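You operate a simulated robot arm through the tools that you are given. There is no shell and no other tool. Be economical: measure what you need, move in short steps, check, and stop when the job is done.

The job below is to be done with a simulated robot arm. You get a single attempt, and the scene is never put back.

## Task
Put one of the red wheels from the top of the grey table on top of the nuts.

The check looks at the end state, three seconds after you hand in, the way a careful person would. Anything else that was tipped, shoved, dropped, spilled or broken makes it a failure.

## Robot
A 6-joint arm with a two-finger parallel gripper, fixed in place. Base frame: the origin is at the foot of the arm, x ahead of it, y to its left, z up; the work surface is at about z = 0. Units: mm, degrees, N and s.
With the tool pointing down near the work surface it reaches from about 140 to 580 mm from the base axis. Its first joint turns from -66.0 to 66.0 degrees. Payload 2.1 kg.
The TCP is the grasp point between the finger pads, 30 mm short of the fingertips. In the tool frame z runs along the fingers and y along their closing line. Largest opening 94 mm; finger width 28, thickness 10; the body of the gripper, 50 by 96 mm, starts 55 mm behind the TCP.
Orientation is that of the tool frame in the base frame, as a unit quaternion [x, y, z, w]. With the fingers straight down and closing along the base's y, the tool's x points along the base's -x, its y along +y and its z along -z.

## Interface
- The arm moves only by the tool send_rows. Its argument "commands" is a list of rows, each a list of 5 numbers: the shift along the tool's x, y, z in units of 150 mm (1.0 is 150 mm), then the turn about the tool's z in units of 120 degrees (1.0 is 120 degrees), then the closure, from 0 (fully open) to 1 (shut). In form: [[x, y, z, twist, grip], ...]. A call has 1 to 12 rows; each row is the pose to reach, as a shift and turn from the pose commanded when the call began, along the tool's axes at that moment. A call with a number of a shift or a turn outside -1 to 1 is refused whole. A row lasts 0.2 s, in which the tool goes at most 50 mm and 8.6 degrees; a call with a longer step from one row to the next is refused whole, and so is a gripper value outside its range. A pose out of reach is approached as far as the arm can. The call stops where the force on the tool passes 40 N (or 10 N more than at its start, if that is more) or the arm is blocked; 0.2 s more then pass. The fingers move at their own pace (about 72 mm/s each) and stop on an object; they squeeze with about 40 N. The grip force told is the motor's: it shows also when the fingers shut on nothing. Time passes only in rows, and 0.2 s behind the last, so rows that repeat a pose let the fingers close. It gives the time, the measured TCP pose, the force on the tool (base axes), the opening and the grip force at its end, in the units of the frame above (readings bear some noise).
- Cameras (640 x 400 px; columns grow to the right, rows downward): "scene" is fixed at [52.4, -371.1, 486.2]; the picture's right is [0.73, -0.68, 0.00], its down [-0.46, -0.50, -0.73] and it looks along [0.50, 0.54, -0.68] (base axes); focal length 247 px, centre (320, 200). "wrist" rides on the gripper at [-37, 0, -58] in the tool frame; the picture's right is [0.00, -1.00, 0.00], its down [0.97, 0.00, -0.24] and it looks along [0.24, 0.00, 0.97] (tool axes); focal length 218 px, centre (320, 200).
- capture(camera): a new picture of that camera. No time passes.
- measure_at(camera, pixels): for up to 12 pixels [column, row] of the newest picture of that camera ("zoom" is the newest enlarged one), the place [x, y, z] in the base frame of the surface seen there, good to about 2 mm, but the place of the scene camera against the robot may be out by one fixed shift of up to 25 mm in any direction. No time passes.
- enlarge(camera, box): a new picture of the part [left, top, right, bottom] of that camera's present view, enlarged. No time passes.
- finish_job(): hands the job in; it is judged then, once.

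Keep the steps short. Do not move on a guess: measure, check each grasp and each placing, and mend mistakes. In all there are 60 turns and 20 pictures (those below and enlarged ones count). Leave the gripper open and the arm clear of the work at the hand-in unless told otherwise, and finish with a single line.

The tools are called after "Request:" by a JSON object that holds its "op" and its "data". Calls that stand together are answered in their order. send_rows: Moves the arm, as the interface text tells. Its arguments: {"type":"object","properties":{"commands":{"type":"array","items":{"type":"array","items":{"type":"number"}}}},"required":["commands"]} The other tools are called the same way: capture (camera) takes a picture; measure_at (camera, pixels) gives the place of the surface under pixels of a picture; enlarge (camera, box) takes an enlarged picture of a part of a camera's view; finish_job () hands the job in.

At the start:

```text
time_s: 0.0
eef_pos: [255.4, -167.6, 251.4]
orientation: [0.0, 1.0, 0.0, 0.0]
force: [-0.3, 0.1, -0.8]
opening: 94.1
gripper_force: 0.1
```

scene: 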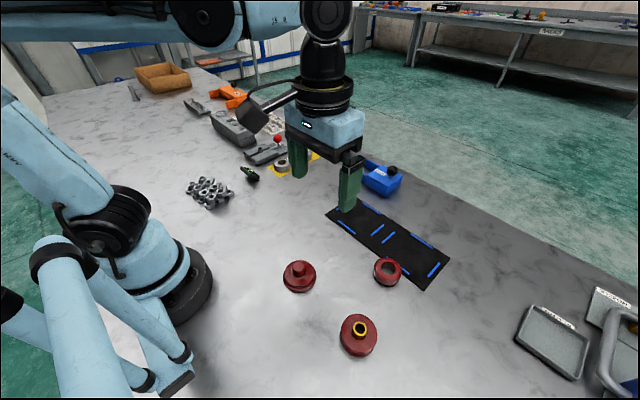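
wrist: 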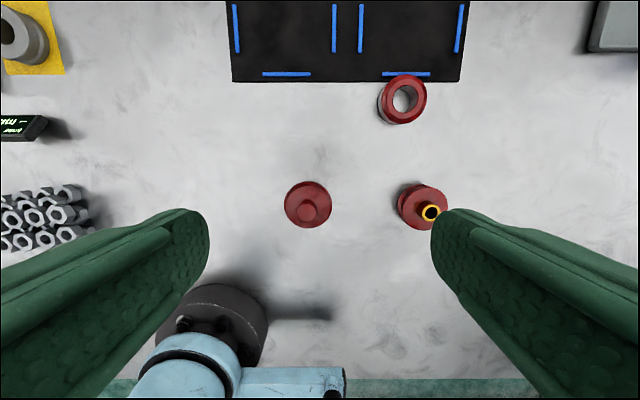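

I see three red wheel-like parts near scene pixels (299,276), (358,334) and (387,270), and a pile of nuts near (208,192). I'll enlarge both areas to see the shapes.

Request:
{"op": "enlarge", "data": {"camera": "scene", "box": [260, 230, 420, 370]}}

Request:
{"op": "enlarge", "data": {"camera": "scene", "box": [160, 150, 280, 225]}}

Request:
{"op": "measure_at", "data": {"camera": "wrist", "pixels": [[307, 212], [300, 190], [290, 190], [418, 195], [432, 212], [403, 85], [404, 100], [340, 240], [10, 240], [45, 215], [75, 215], [60, 190]]}}

Request:
{"op": "measure_at", "data": {"camera": "scene", "pixels": [[298, 268], [299, 283], [360, 328], [350, 340], [387, 262], [208, 184], [195, 190], [222, 190], [208, 200], [215, 205], [250, 174], [250, 220]]}}

```text
2.86 times, centred on (340, 300) of scene
```

zoom: 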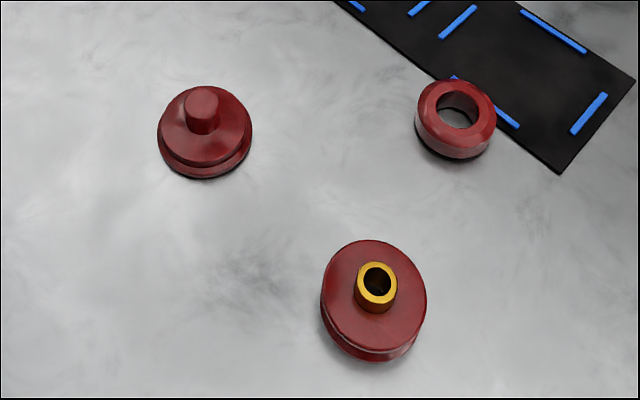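

```text
5.33 times, centred on (220, 188) of scene
```

zoom: 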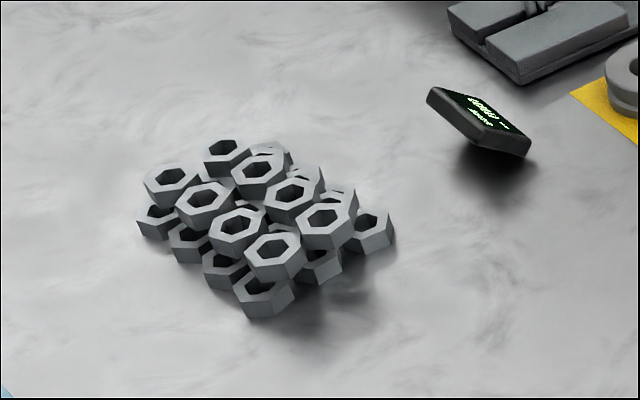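

```text
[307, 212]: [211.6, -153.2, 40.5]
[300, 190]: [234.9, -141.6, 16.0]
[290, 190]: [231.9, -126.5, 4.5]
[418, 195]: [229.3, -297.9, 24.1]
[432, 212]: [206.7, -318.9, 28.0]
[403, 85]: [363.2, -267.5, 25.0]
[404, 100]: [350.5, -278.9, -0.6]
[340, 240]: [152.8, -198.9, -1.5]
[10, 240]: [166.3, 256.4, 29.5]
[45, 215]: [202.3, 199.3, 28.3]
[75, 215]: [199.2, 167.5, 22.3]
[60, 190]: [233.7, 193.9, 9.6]
```

```text
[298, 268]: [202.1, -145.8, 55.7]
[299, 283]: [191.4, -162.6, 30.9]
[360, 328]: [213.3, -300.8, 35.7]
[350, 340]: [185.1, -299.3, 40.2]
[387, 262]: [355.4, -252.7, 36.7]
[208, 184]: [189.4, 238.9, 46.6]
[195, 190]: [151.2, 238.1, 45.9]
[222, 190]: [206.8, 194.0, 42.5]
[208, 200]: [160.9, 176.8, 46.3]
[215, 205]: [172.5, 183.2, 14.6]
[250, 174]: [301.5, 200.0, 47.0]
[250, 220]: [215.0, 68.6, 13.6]
```

Wheel tops are about 16–40 mm high and the nut pile about 29 mm. I'll move to above the right-hand wheels, still high, for a closer look with the wrist camera.

Request:
{"op": "send_rows", "data": {"commands": [[[0.04, -0.15, 0.15, 0, 0], [0.08, -0.3, 0.3, 0, 0], [0.08, -0.45, 0.42, 0, 0], [0.08, -0.58, 0.53, 0, 0], [0.08, -0.58, 0.53, 0, 0]]]}}

```text
refused: [0.08, -0.58, 0.53, 0, 0] is not a number from 0 to 1
```

The list was nested one level too deep; I'll resend the same move.

Request:
{"op": "send_rows", "data": {"commands": [[0.04, -0.15, 0.15, 0, 0], [0.08, -0.3, 0.3, 0, 0], [0.08, -0.45, 0.42, 0, 0], [0.08, -0.58, 0.53, 0, 0], [0.08, -0.58, 0.53, 0, 0]]}}

Request:
{"op": "capture", "data": {"camera": "wrist"}}

```text
time_s: 1.2
eef_pos: [243.4, -254.5, 173.5]
orientation: [0.001, 1.0, 0.0, 0.001]
force: [-0.6, 0.1, -0.3]
opening: 93.8
gripper_force: 0.1
```

```text
15 pictures are left
```

wrist: 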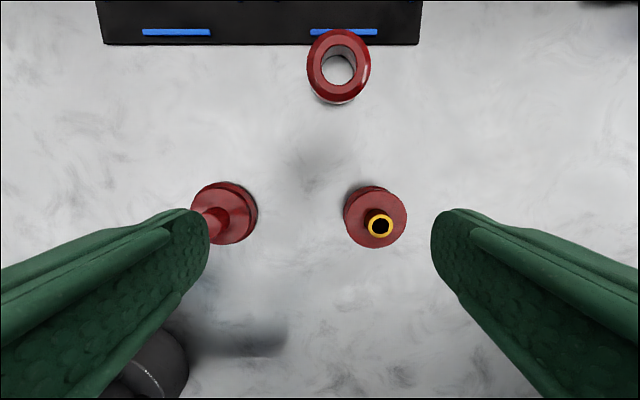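

I see three different red parts; I'll enlarge this view to tell which is truly a wheel, and measure each.

Request:
{"op": "enlarge", "data": {"camera": "wrist", "box": [180, 10, 440, 270]}}

Request:
{"op": "measure_at", "data": {"camera": "wrist", "pixels": [[360, 205], [375, 195], [396, 205], [402, 220], [372, 244], [352, 225], [381, 214], [381, 226], [349, 200], [368, 188], [240, 215], [339, 38]]}}

Request:
{"op": "measure_at", "data": {"camera": "wrist", "pixels": [[215, 220], [232, 190], [240, 232], [225, 240], [205, 195], [252, 215], [318, 60], [360, 70], [340, 92], [340, 70], [312, 85], [300, 250]]}}

```text
1.54 times, centred on (310, 140) of wrist
```

zoom: 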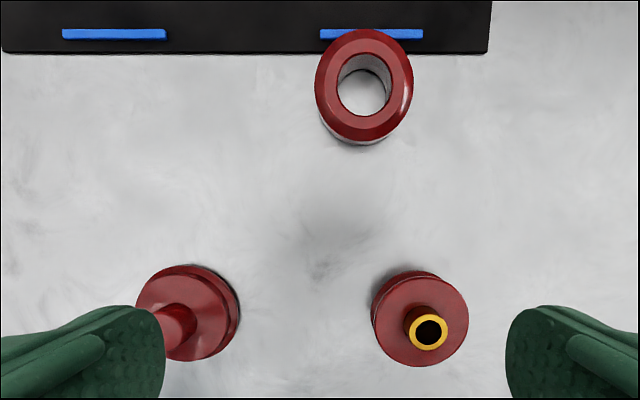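

```text
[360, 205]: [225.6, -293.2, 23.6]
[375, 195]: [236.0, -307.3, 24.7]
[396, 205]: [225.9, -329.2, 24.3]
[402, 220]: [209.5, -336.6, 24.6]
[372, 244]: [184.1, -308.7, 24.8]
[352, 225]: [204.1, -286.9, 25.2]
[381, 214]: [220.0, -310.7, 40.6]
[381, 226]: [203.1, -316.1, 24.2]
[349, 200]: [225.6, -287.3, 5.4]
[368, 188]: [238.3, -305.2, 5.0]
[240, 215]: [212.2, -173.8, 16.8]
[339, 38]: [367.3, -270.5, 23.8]
```

```text
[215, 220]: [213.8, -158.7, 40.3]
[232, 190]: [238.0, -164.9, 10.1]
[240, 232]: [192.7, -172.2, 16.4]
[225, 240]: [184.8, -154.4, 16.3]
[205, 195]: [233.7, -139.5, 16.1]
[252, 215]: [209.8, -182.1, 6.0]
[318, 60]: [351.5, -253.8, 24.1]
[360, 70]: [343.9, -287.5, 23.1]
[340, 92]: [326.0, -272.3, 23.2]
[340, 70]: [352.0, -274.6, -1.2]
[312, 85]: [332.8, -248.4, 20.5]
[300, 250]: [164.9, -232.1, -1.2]
```

The part at wrist pixel (381,226) is a grooved red wheel with a gold hub: flange top at z≈24, hub top at z≈40, centre about (209.5,-311). It is clearly a wheel, and gripping the hub keeps the fingers clear of the nuts. I'll move above it to z≈110 and check the centring.

Request:
{"op": "send_rows", "data": {"commands": [[0.08, -0.13, 0.12, 0, 0], [0.16, -0.26, 0.26, 0, 0], [0.226, -0.377, 0.41, 0, 0], [0.226, -0.377, 0.41, 0, 0], [0.226, -0.377, 0.41, 0, 0]]}}

Request:
{"op": "capture", "data": {"camera": "wrist"}}

```text
time_s: 2.4
eef_pos: [209.2, -312.1, 108.0]
orientation: [0.0, 1.0, 0.0, 0.001]
force: [-0.5, -0.7, 0.0]
opening: 94.0
gripper_force: 0.0
```

```text
13 pictures are left
```

wrist: 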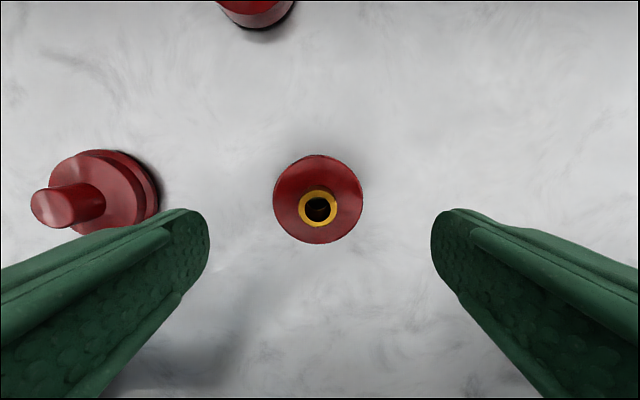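

Hub is at (318,208), within about 1 mm of the tool axis. I'll go down so the fingertips are just above the flange (z≈28), around the hub.

Request:
{"op": "send_rows", "data": {"commands": [[-0.005, 0.007, 0.12, 0, 0], [-0.005, 0.007, 0.24, 0, 0], [-0.005, 0.007, 0.34, 0, 0], [-0.005, 0.007, 0.34, 0, 0], [-0.005, 0.007, 0.34, 0, 0]]}}

Request:
{"op": "capture", "data": {"camera": "wrist"}}

```text
time_s: 3.6
eef_pos: [210.8, -309.2, 58.8]
orientation: [0.0, 1.0, 0.0, 0.0]
force: [-0.1, 0.7, -0.5]
opening: 93.9
gripper_force: 0.1
```

```text
12 pictures are left
```

wrist: 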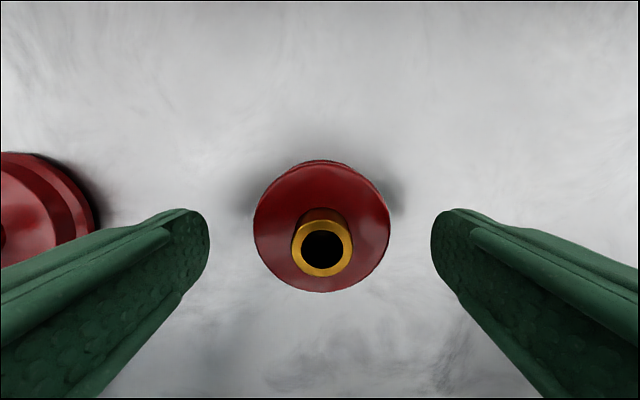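

Centred around (322,248), as expected. Closing on the hub.

Request:
{"op": "send_rows", "data": {"commands": [[0, 0, 0, 0, 0.5], [0, 0, 0, 0, 1], [0, 0, 0, 0, 1], [0, 0, 0, 0, 1], [0, 0, 0, 0, 1], [0, 0, 0, 0, 1]]}}

```text
time_s: 5.0
eef_pos: [210.3, -309.1, 58.0]
orientation: [0.0, 1.0, 0.0, 0.001]
force: [1.4, -2.6, 1.3]
opening: 22.4
gripper_force: 40.1
```

Opening 22.4 mm with 40 N: the hub is held. Lifting 40 mm slowly and checking.

Request:
{"op": "send_rows", "data": {"commands": [[0, 0, -0.05, 0, 1], [0, 0, -0.12, 0, 1], [0, 0, -0.2, 0, 1], [0, 0, -0.27, 0, 1], [0, 0, -0.27, 0, 1]]}}

Request:
{"op": "capture", "data": {"camera": "scene"}}

```text
time_s: 6.2
eef_pos: [211.2, -308.4, 99.1]
orientation: [0.0, 1.0, 0.0, 0.001]
force: [0.3, -0.7, 0.9]
opening: 0.1
gripper_force: 33.5
```

```text
11 pictures are left
```

scene: 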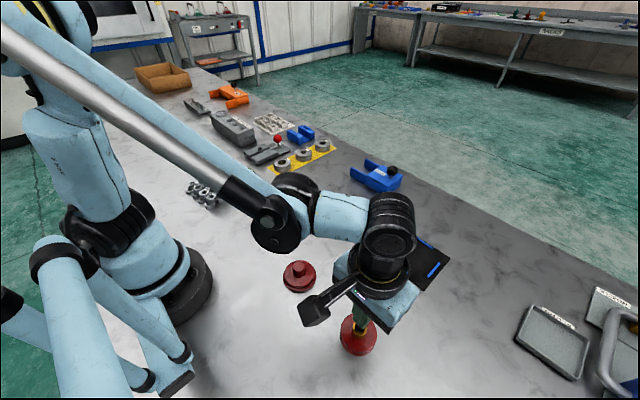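

The opening fell to 0.1, so the hub slipped out. I'll open the fingers and look at where the wheel is now.

Request:
{"op": "send_rows", "data": {"commands": [[0, 0, -0.05, 0, 0], [0, 0, -0.05, 0, 0], [0, 0, -0.05, 0, 0], [0, 0, -0.05, 0, 0]]}}

Request:
{"op": "capture", "data": {"camera": "wrist"}}

Request:
{"op": "measure_at", "data": {"camera": "wrist", "pixels": [[300, 180], [340, 180], [320, 165], [280, 205], [355, 205], [320, 235], [318, 195]]}}

```text
time_s: 7.2
eef_pos: [211.2, -308.8, 107.0]
orientation: [0.0, 1.0, 0.0, 0.001]
force: [0.2, 0.1, 0.1]
opening: 93.9
gripper_force: 0.1
```

```text
10 pictures are left
```

wrist: 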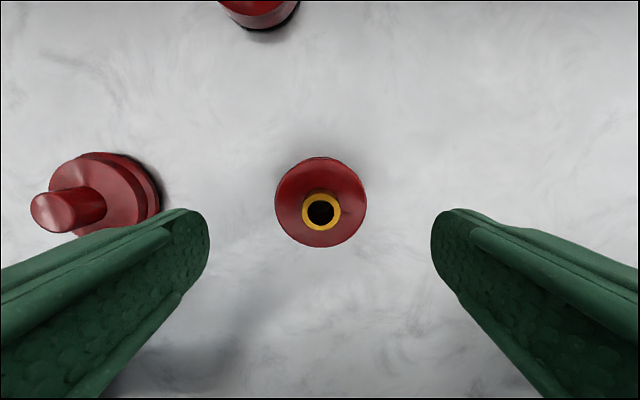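

```text
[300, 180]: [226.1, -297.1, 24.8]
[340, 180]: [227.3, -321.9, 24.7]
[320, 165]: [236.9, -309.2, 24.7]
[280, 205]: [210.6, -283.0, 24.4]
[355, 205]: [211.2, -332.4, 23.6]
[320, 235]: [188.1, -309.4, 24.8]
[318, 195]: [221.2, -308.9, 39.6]
```

The wheel still stands upright at about (211,-309). I'll grip it by its rim (about 57 mm) instead, with deeper pad contact: down so the fingertips are at z≈5, then close.

Request:
{"op": "send_rows", "data": {"commands": [[0, 0, 0.15, 0, 0], [0, 0, 0.3, 0, 0], [0, 0, 0.42, 0, 0], [0, 0, 0.485, 0, 0], [0, 0, 0.485, 0, 0], [0, 0, 0.485, 0, 0.3], [0, 0, 0.485, 0, 0.6], [0, 0, 0.485, 0, 0.6], [0, 0, 0.485, 0, 1], [0, 0, 0.485, 0, 1], [0, 0, 0.485, 0, 1]]}}

```text
time_s: 9.6
eef_pos: [211.6, -309.0, 34.2]
orientation: [-0.001, 1.0, -0.001, 0.001]
force: [-1.0, 0.2, 0.8]
opening: 60.4
gripper_force: 40.5
```

Opening 60.4 mm with 40 N: the rim is gripped. Lifting slowly and checking.

Request:
{"op": "send_rows", "data": {"commands": [[0, 0, -0.03, 0, 1], [0, 0, -0.08, 0, 1], [0, 0, -0.14, 0, 1], [0, 0, -0.2, 0, 1], [0, 0, -0.27, 0, 1], [0, 0, -0.27, 0, 1]]}}

Request:
{"op": "capture", "data": {"camera": "wrist"}}

```text
time_s: 11.0
eef_pos: [211.5, -309.7, 74.8]
orientation: [0.001, 1.0, 0.001, 0.001]
force: [0.2, 1.3, -5.4]
opening: 60.4
gripper_force: 40.4
```

```text
9 pictures are left
```

wrist: 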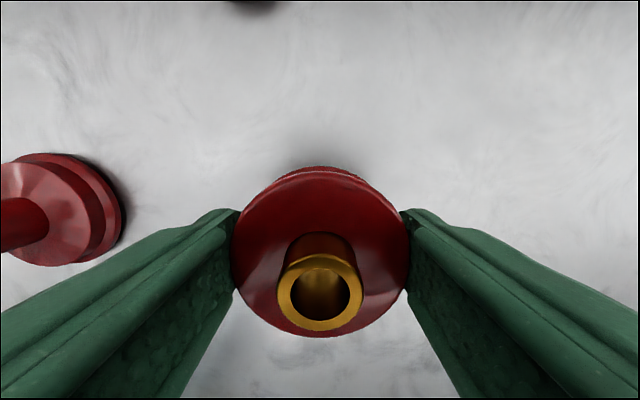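

Force −5.4 N and opening unchanged: the wheel hangs securely and level. I'll raise it and carry it left in steps.

Request:
{"op": "send_rows", "data": {"commands": [[0, 0, -0.15, 0, 1], [0, 0, -0.32, 0, 1], [0, 0, -0.5, 0, 1], [0, 0.1, -0.65, 0, 1], [0, 0.25, -0.75, 0, 1], [0, 0.45, -0.75, 0, 1], [0, 0.65, -0.75, 0, 1], [0, 0.85, -0.75, 0, 1], [0, 1, -0.75, 0, 1], [0, 1, -0.75, 0, 1]]}}

Request:
{"op": "send_rows", "data": {"commands": [[0, 0.1, 0, 0, 1], [0, 0.3, 0, 0, 1], [0, 0.5, 0, 0, 1], [0, 0.7, 0, 0, 1], [0, 0.9, 0, 0, 1], [0, 1, 0, 0, 1], [0, 1, 0, 0, 1]]}}

Request:
{"op": "send_rows", "data": {"commands": [[0, 0.1, 0, 0, 1], [0, 0.3, 0, 0, 1], [0, 0.5, 0, 0, 1], [0, 0.6, 0, 0, 1], [0, 0.7, 0, 0, 1], [0, 0.7, 0, 0, 1]]}}

Request:
{"op": "capture", "data": {"camera": "wrist"}}

```text
time_s: 13.2
eef_pos: [213.8, -160.1, 187.1]
orientation: [0.0, 1.0, 0.0, 0.001]
force: [0.4, -0.1, -5.6]
opening: 60.3
gripper_force: 40.3
```

```text
time_s: 14.8
eef_pos: [211.5, -10.8, 185.2]
orientation: [0.001, 1.0, 0.001, 0.001]
force: [0.0, -1.1, -5.0]
opening: 60.4
gripper_force: 39.3
```

```text
time_s: 16.2
eef_pos: [212.8, 94.8, 188.3]
orientation: [0.0, 1.0, 0.0, 0.001]
force: [-0.3, 0.0, -5.7]
opening: 60.6
gripper_force: 40.4
```

```text
8 pictures are left
```

wrist: 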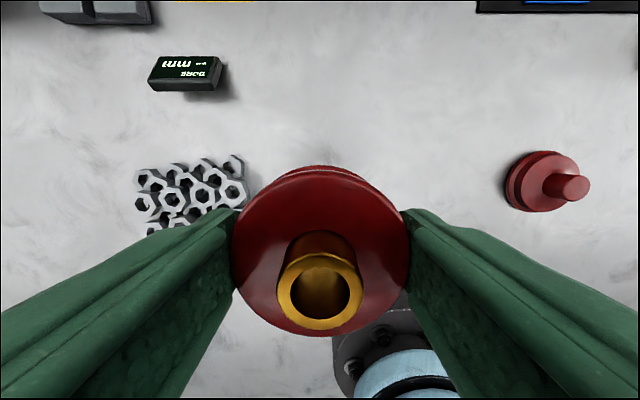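

The nuts are partly hidden at the lower left by the finger. I'll pull back 45 mm in x so the whole pile is visible.

Request:
{"op": "send_rows", "data": {"commands": [[0.1, 0, 0, 0, 1], [0.2, 0, 0, 0, 1], [0.3, 0, 0, 0, 1], [0.3, 0, 0, 0, 1]]}}

Request:
{"op": "enlarge", "data": {"camera": "wrist", "box": [110, 90, 270, 190]}}

```text
time_s: 17.2
eef_pos: [166.2, 93.9, 187.0]
orientation: [-0.001, 1.0, 0.001, 0.001]
force: [-1.4, -0.5, -5.3]
opening: 60.4
gripper_force: 40.0
```

```text
4.00 times, centred on (190, 140) of wrist
```

zoom: 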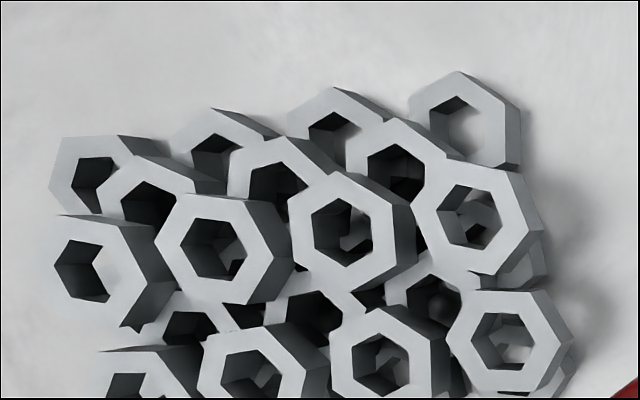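

Now I'll measure nut top heights on several of them in this zoom.

Request:
{"op": "measure_at", "data": {"camera": "zoom", "pixels": [[180, 280], [270, 240], [310, 250], [390, 235], [430, 210], [520, 230], [340, 350], [415, 350], [465, 350], [215, 370], [130, 270], [115, 200]]}}

Request:
{"op": "measure_at", "data": {"camera": "zoom", "pixels": [[240, 165], [355, 150], [470, 85], [330, 95], [215, 120], [75, 160], [300, 370], [550, 340], [140, 355], [520, 150], [450, 260], [310, 150]]}}

Request:
{"op": "capture", "data": {"camera": "wrist"}}

```text
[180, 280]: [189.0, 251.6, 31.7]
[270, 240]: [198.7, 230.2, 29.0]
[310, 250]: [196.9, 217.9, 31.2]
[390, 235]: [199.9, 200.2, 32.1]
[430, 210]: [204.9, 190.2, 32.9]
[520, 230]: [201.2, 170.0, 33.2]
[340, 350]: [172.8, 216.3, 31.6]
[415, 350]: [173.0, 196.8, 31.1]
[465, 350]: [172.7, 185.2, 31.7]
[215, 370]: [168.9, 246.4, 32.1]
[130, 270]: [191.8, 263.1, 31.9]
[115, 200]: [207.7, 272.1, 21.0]
```

```text
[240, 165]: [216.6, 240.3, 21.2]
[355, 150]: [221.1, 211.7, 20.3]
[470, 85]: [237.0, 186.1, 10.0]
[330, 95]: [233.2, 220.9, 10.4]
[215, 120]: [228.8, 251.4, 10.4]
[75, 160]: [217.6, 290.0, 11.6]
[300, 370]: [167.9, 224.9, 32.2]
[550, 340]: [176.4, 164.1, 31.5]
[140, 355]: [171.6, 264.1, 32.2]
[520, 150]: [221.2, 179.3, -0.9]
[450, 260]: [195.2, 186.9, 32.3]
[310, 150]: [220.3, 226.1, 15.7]
```

```text
6 pictures are left
```

wrist: 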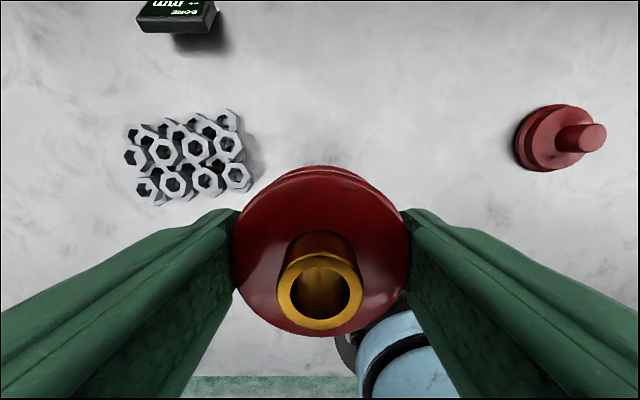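

The top layer is eight nuts at z≈32, four central ones around (197,243), (202,212), (167,234), (171,204): centre (184,223). The wheel, about 60 mm wide, will sit over those four. I move above that point at the same height.

Request:
{"op": "send_rows", "data": {"commands": [[-0.02, 0.1, 0, 0, 1], [-0.06, 0.3, 0, 0, 1], [-0.1, 0.5, 0, 0, 1], [-0.12, 0.7, 0, 0, 1], [-0.12, 0.8, 0, 0, 1], [-0.12, 0.857, 0, 0, 1], [-0.12, 0.857, 0, 0, 1], [-0.12, 0.857, 0, 0, 1]]}}

Request:
{"op": "send_rows", "data": {"commands": [[0, 0, 0.12, 0, 1], [0, 0, 0.26, 0, 1], [0, 0, 0.4, 0, 1], [0, 0, 0.52, 0, 1], [0, 0, 0.62, 0, 1], [0, 0, 0.7, 0, 1], [0, 0, 0.7, 0, 1]]}}

Request:
{"op": "enlarge", "data": {"camera": "scene", "box": [140, 120, 300, 220]}}

```text
time_s: 19.0
eef_pos: [184.1, 224.0, 188.5]
orientation: [0.0, 1.0, 0.0, 0.001]
force: [-0.3, -0.1, -4.3]
opening: 60.5
gripper_force: 39.4
```

```text
time_s: 20.6
eef_pos: [183.8, 222.8, 81.7]
orientation: [-0.001, 1.0, 0.0, 0.0]
force: [0.1, -0.5, -4.3]
opening: 60.2
gripper_force: 39.8
```

```text
4.00 times, centred on (220, 170) of scene
```

zoom: 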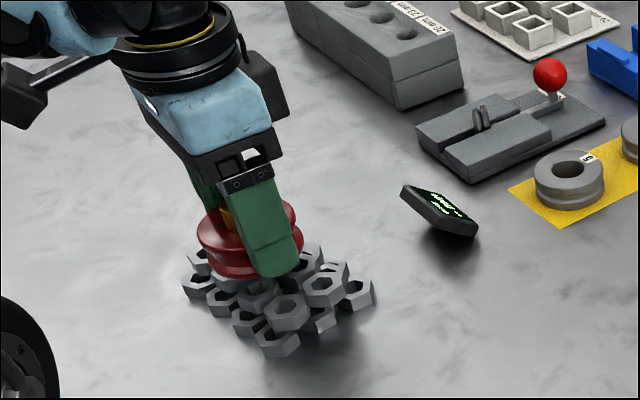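

The wheel is above the pile's middle with about 14 mm left. I'll lower 11 mm, then in 1–2 mm steps, watching the force.

Request:
{"op": "send_rows", "data": {"commands": [[0, 0, 0.025, 0, 1], [0, 0, 0.05, 0, 1], [0, 0, 0.073, 0, 1], [0, 0, 0.073, 0, 1]]}}

Request:
{"op": "send_rows", "data": {"commands": [[0, 0, 0.005, 0, 1], [0, 0, 0.01, 0, 1], [0, 0, 0.01, 0, 1]]}}

```text
time_s: 21.6
eef_pos: [183.9, 224.1, 71.0]
orientation: [0.0, 1.0, 0.0, 0.001]
force: [0.4, -0.3, -5.2]
opening: 60.5
gripper_force: 40.1
```

```text
time_s: 22.4
eef_pos: [182.9, 225.0, 69.7]
orientation: [-0.001, 1.0, 0.0, 0.001]
force: [1.0, 0.1, -5.2]
opening: 60.4
gripper_force: 39.7
```

Still −5.2 N, no contact. Lowering by 1 mm at a time.

Request:
{"op": "send_rows", "data": {"commands": [[0, 0, 0.0067, 0, 1], [0, 0, 0.0067, 0, 1]]}}

Request:
{"op": "send_rows", "data": {"commands": [[0, 0, 0.0067, 0, 1], [0, 0, 0.0067, 0, 1]]}}

```text
time_s: 23.0
eef_pos: [183.7, 223.6, 68.0]
orientation: [0.0, 1.0, 0.0, 0.001]
force: [1.1, -0.4, -5.3]
opening: 60.6
gripper_force: 40.0
```

```text
time_s: 23.6
eef_pos: [184.9, 223.9, 67.2]
orientation: [0.0, 1.0, 0.0, 0.0]
force: [0.4, 0.2, -4.7]
opening: 60.4
gripper_force: 40.1
```

Still hanging free; next millimetre steps.

Request:
{"op": "send_rows", "data": {"commands": [[0, 0, 0.0067, 0, 1], [0, 0, 0.0067, 0, 1]]}}

Request:
{"op": "enlarge", "data": {"camera": "scene", "box": [160, 140, 260, 210]}}

```text
time_s: 24.2
eef_pos: [184.0, 224.6, 66.1]
orientation: [0.0, 1.0, 0.0, 0.001]
force: [0.8, -6.8, 29.8]
opening: 60.6
gripper_force: 40.1
```

```text
5.71 times, centred on (210, 175) of scene
```

zoom: 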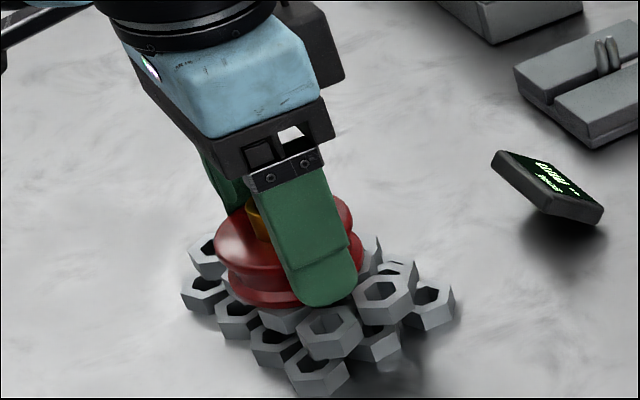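

Contact: force jumped to +30 N. The pile looks intact. I'll ease up 0.6 mm to take off the pressing, then open slowly.

Request:
{"op": "send_rows", "data": {"commands": [[0, 0, -0.004, 0, 1], [0, 0, -0.004, 0, 1]]}}

Request:
{"op": "send_rows", "data": {"commands": [[0, 0, 0, 0, 0.33], [0, 0, 0, 0, 0.28], [0, 0, 0, 0, 0.2], [0, 0, 0, 0, 0.1], [0, 0, 0, 0, 0.1]]}}

```text
time_s: 24.8
eef_pos: [183.2, 223.8, 68.1]
orientation: [0.0, 1.0, 0.0, 0.001]
force: [-0.3, -0.2, -5.2]
opening: 60.6
gripper_force: 40.1
```

```text
time_s: 26.0
eef_pos: [184.1, 224.2, 66.3]
orientation: [0.001, 1.0, 0.0, 0.001]
force: [0.2, 0.4, -0.4]
opening: 84.6
gripper_force: 0.0
```

Released (force near 0, opening 84.6). I'll go straight up and look.

Request:
{"op": "send_rows", "data": {"commands": [[0, 0, -0.05, 0, 0.1], [0, 0, -0.15, 0, 0.1], [0, 0, -0.3, 0, 0.1], [0, 0, -0.5, 0, 0], [0, 0, -0.75, 0, 0], [0, 0, -1, 0, 0], [0, 0, -1, 0, 0]]}}

Request:
{"op": "enlarge", "data": {"camera": "scene", "box": [140, 140, 260, 215]}}

Request:
{"op": "capture", "data": {"camera": "wrist"}}

```text
time_s: 27.6
eef_pos: [181.8, 222.8, 217.8]
orientation: [0.0, 1.0, 0.0, 0.001]
force: [0.6, -1.1, 1.2]
opening: 94.1
gripper_force: 0.0
```

```text
5.33 times, centred on (200, 178) of scene
```

zoom: 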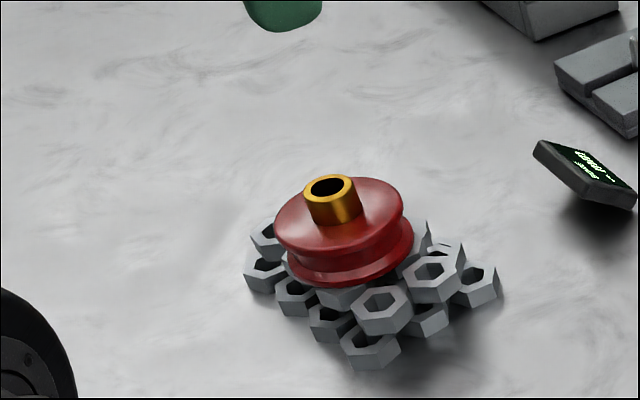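

```text
2 pictures are left
```

wrist: 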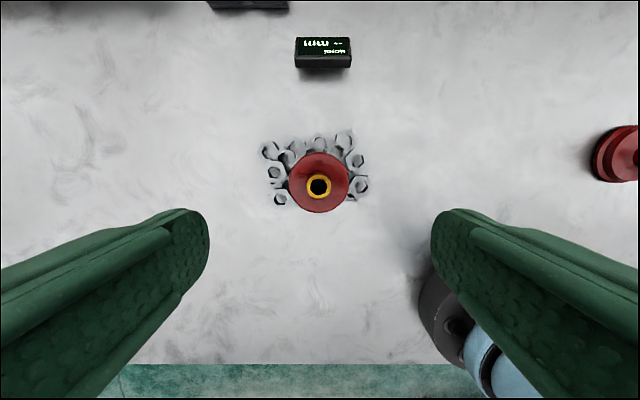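

The wheel rests on the pile and the nuts are undisturbed. I'll check its level by measuring the flange.

Request:
{"op": "measure_at", "data": {"camera": "wrist", "pixels": [[296, 182], [342, 182], [320, 158], [320, 207], [319, 176]]}}

```text
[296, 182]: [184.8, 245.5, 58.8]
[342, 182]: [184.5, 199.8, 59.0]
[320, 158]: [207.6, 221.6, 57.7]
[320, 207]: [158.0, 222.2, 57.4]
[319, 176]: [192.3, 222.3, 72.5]
```

The flange is level at z≈58 on all four sides, which puts the wheel flat on the nuts' top layer. The gripper is open and well clear, so I'm handing in.

Request:
{"op": "finish_job", "data": {}}

```text
The job is handed in.
```

I put the red wheel with the gold hub level on top of the nuts. My first grip on its hub slipped, but the wheel stayed upright, and the nuts look undisturbed.
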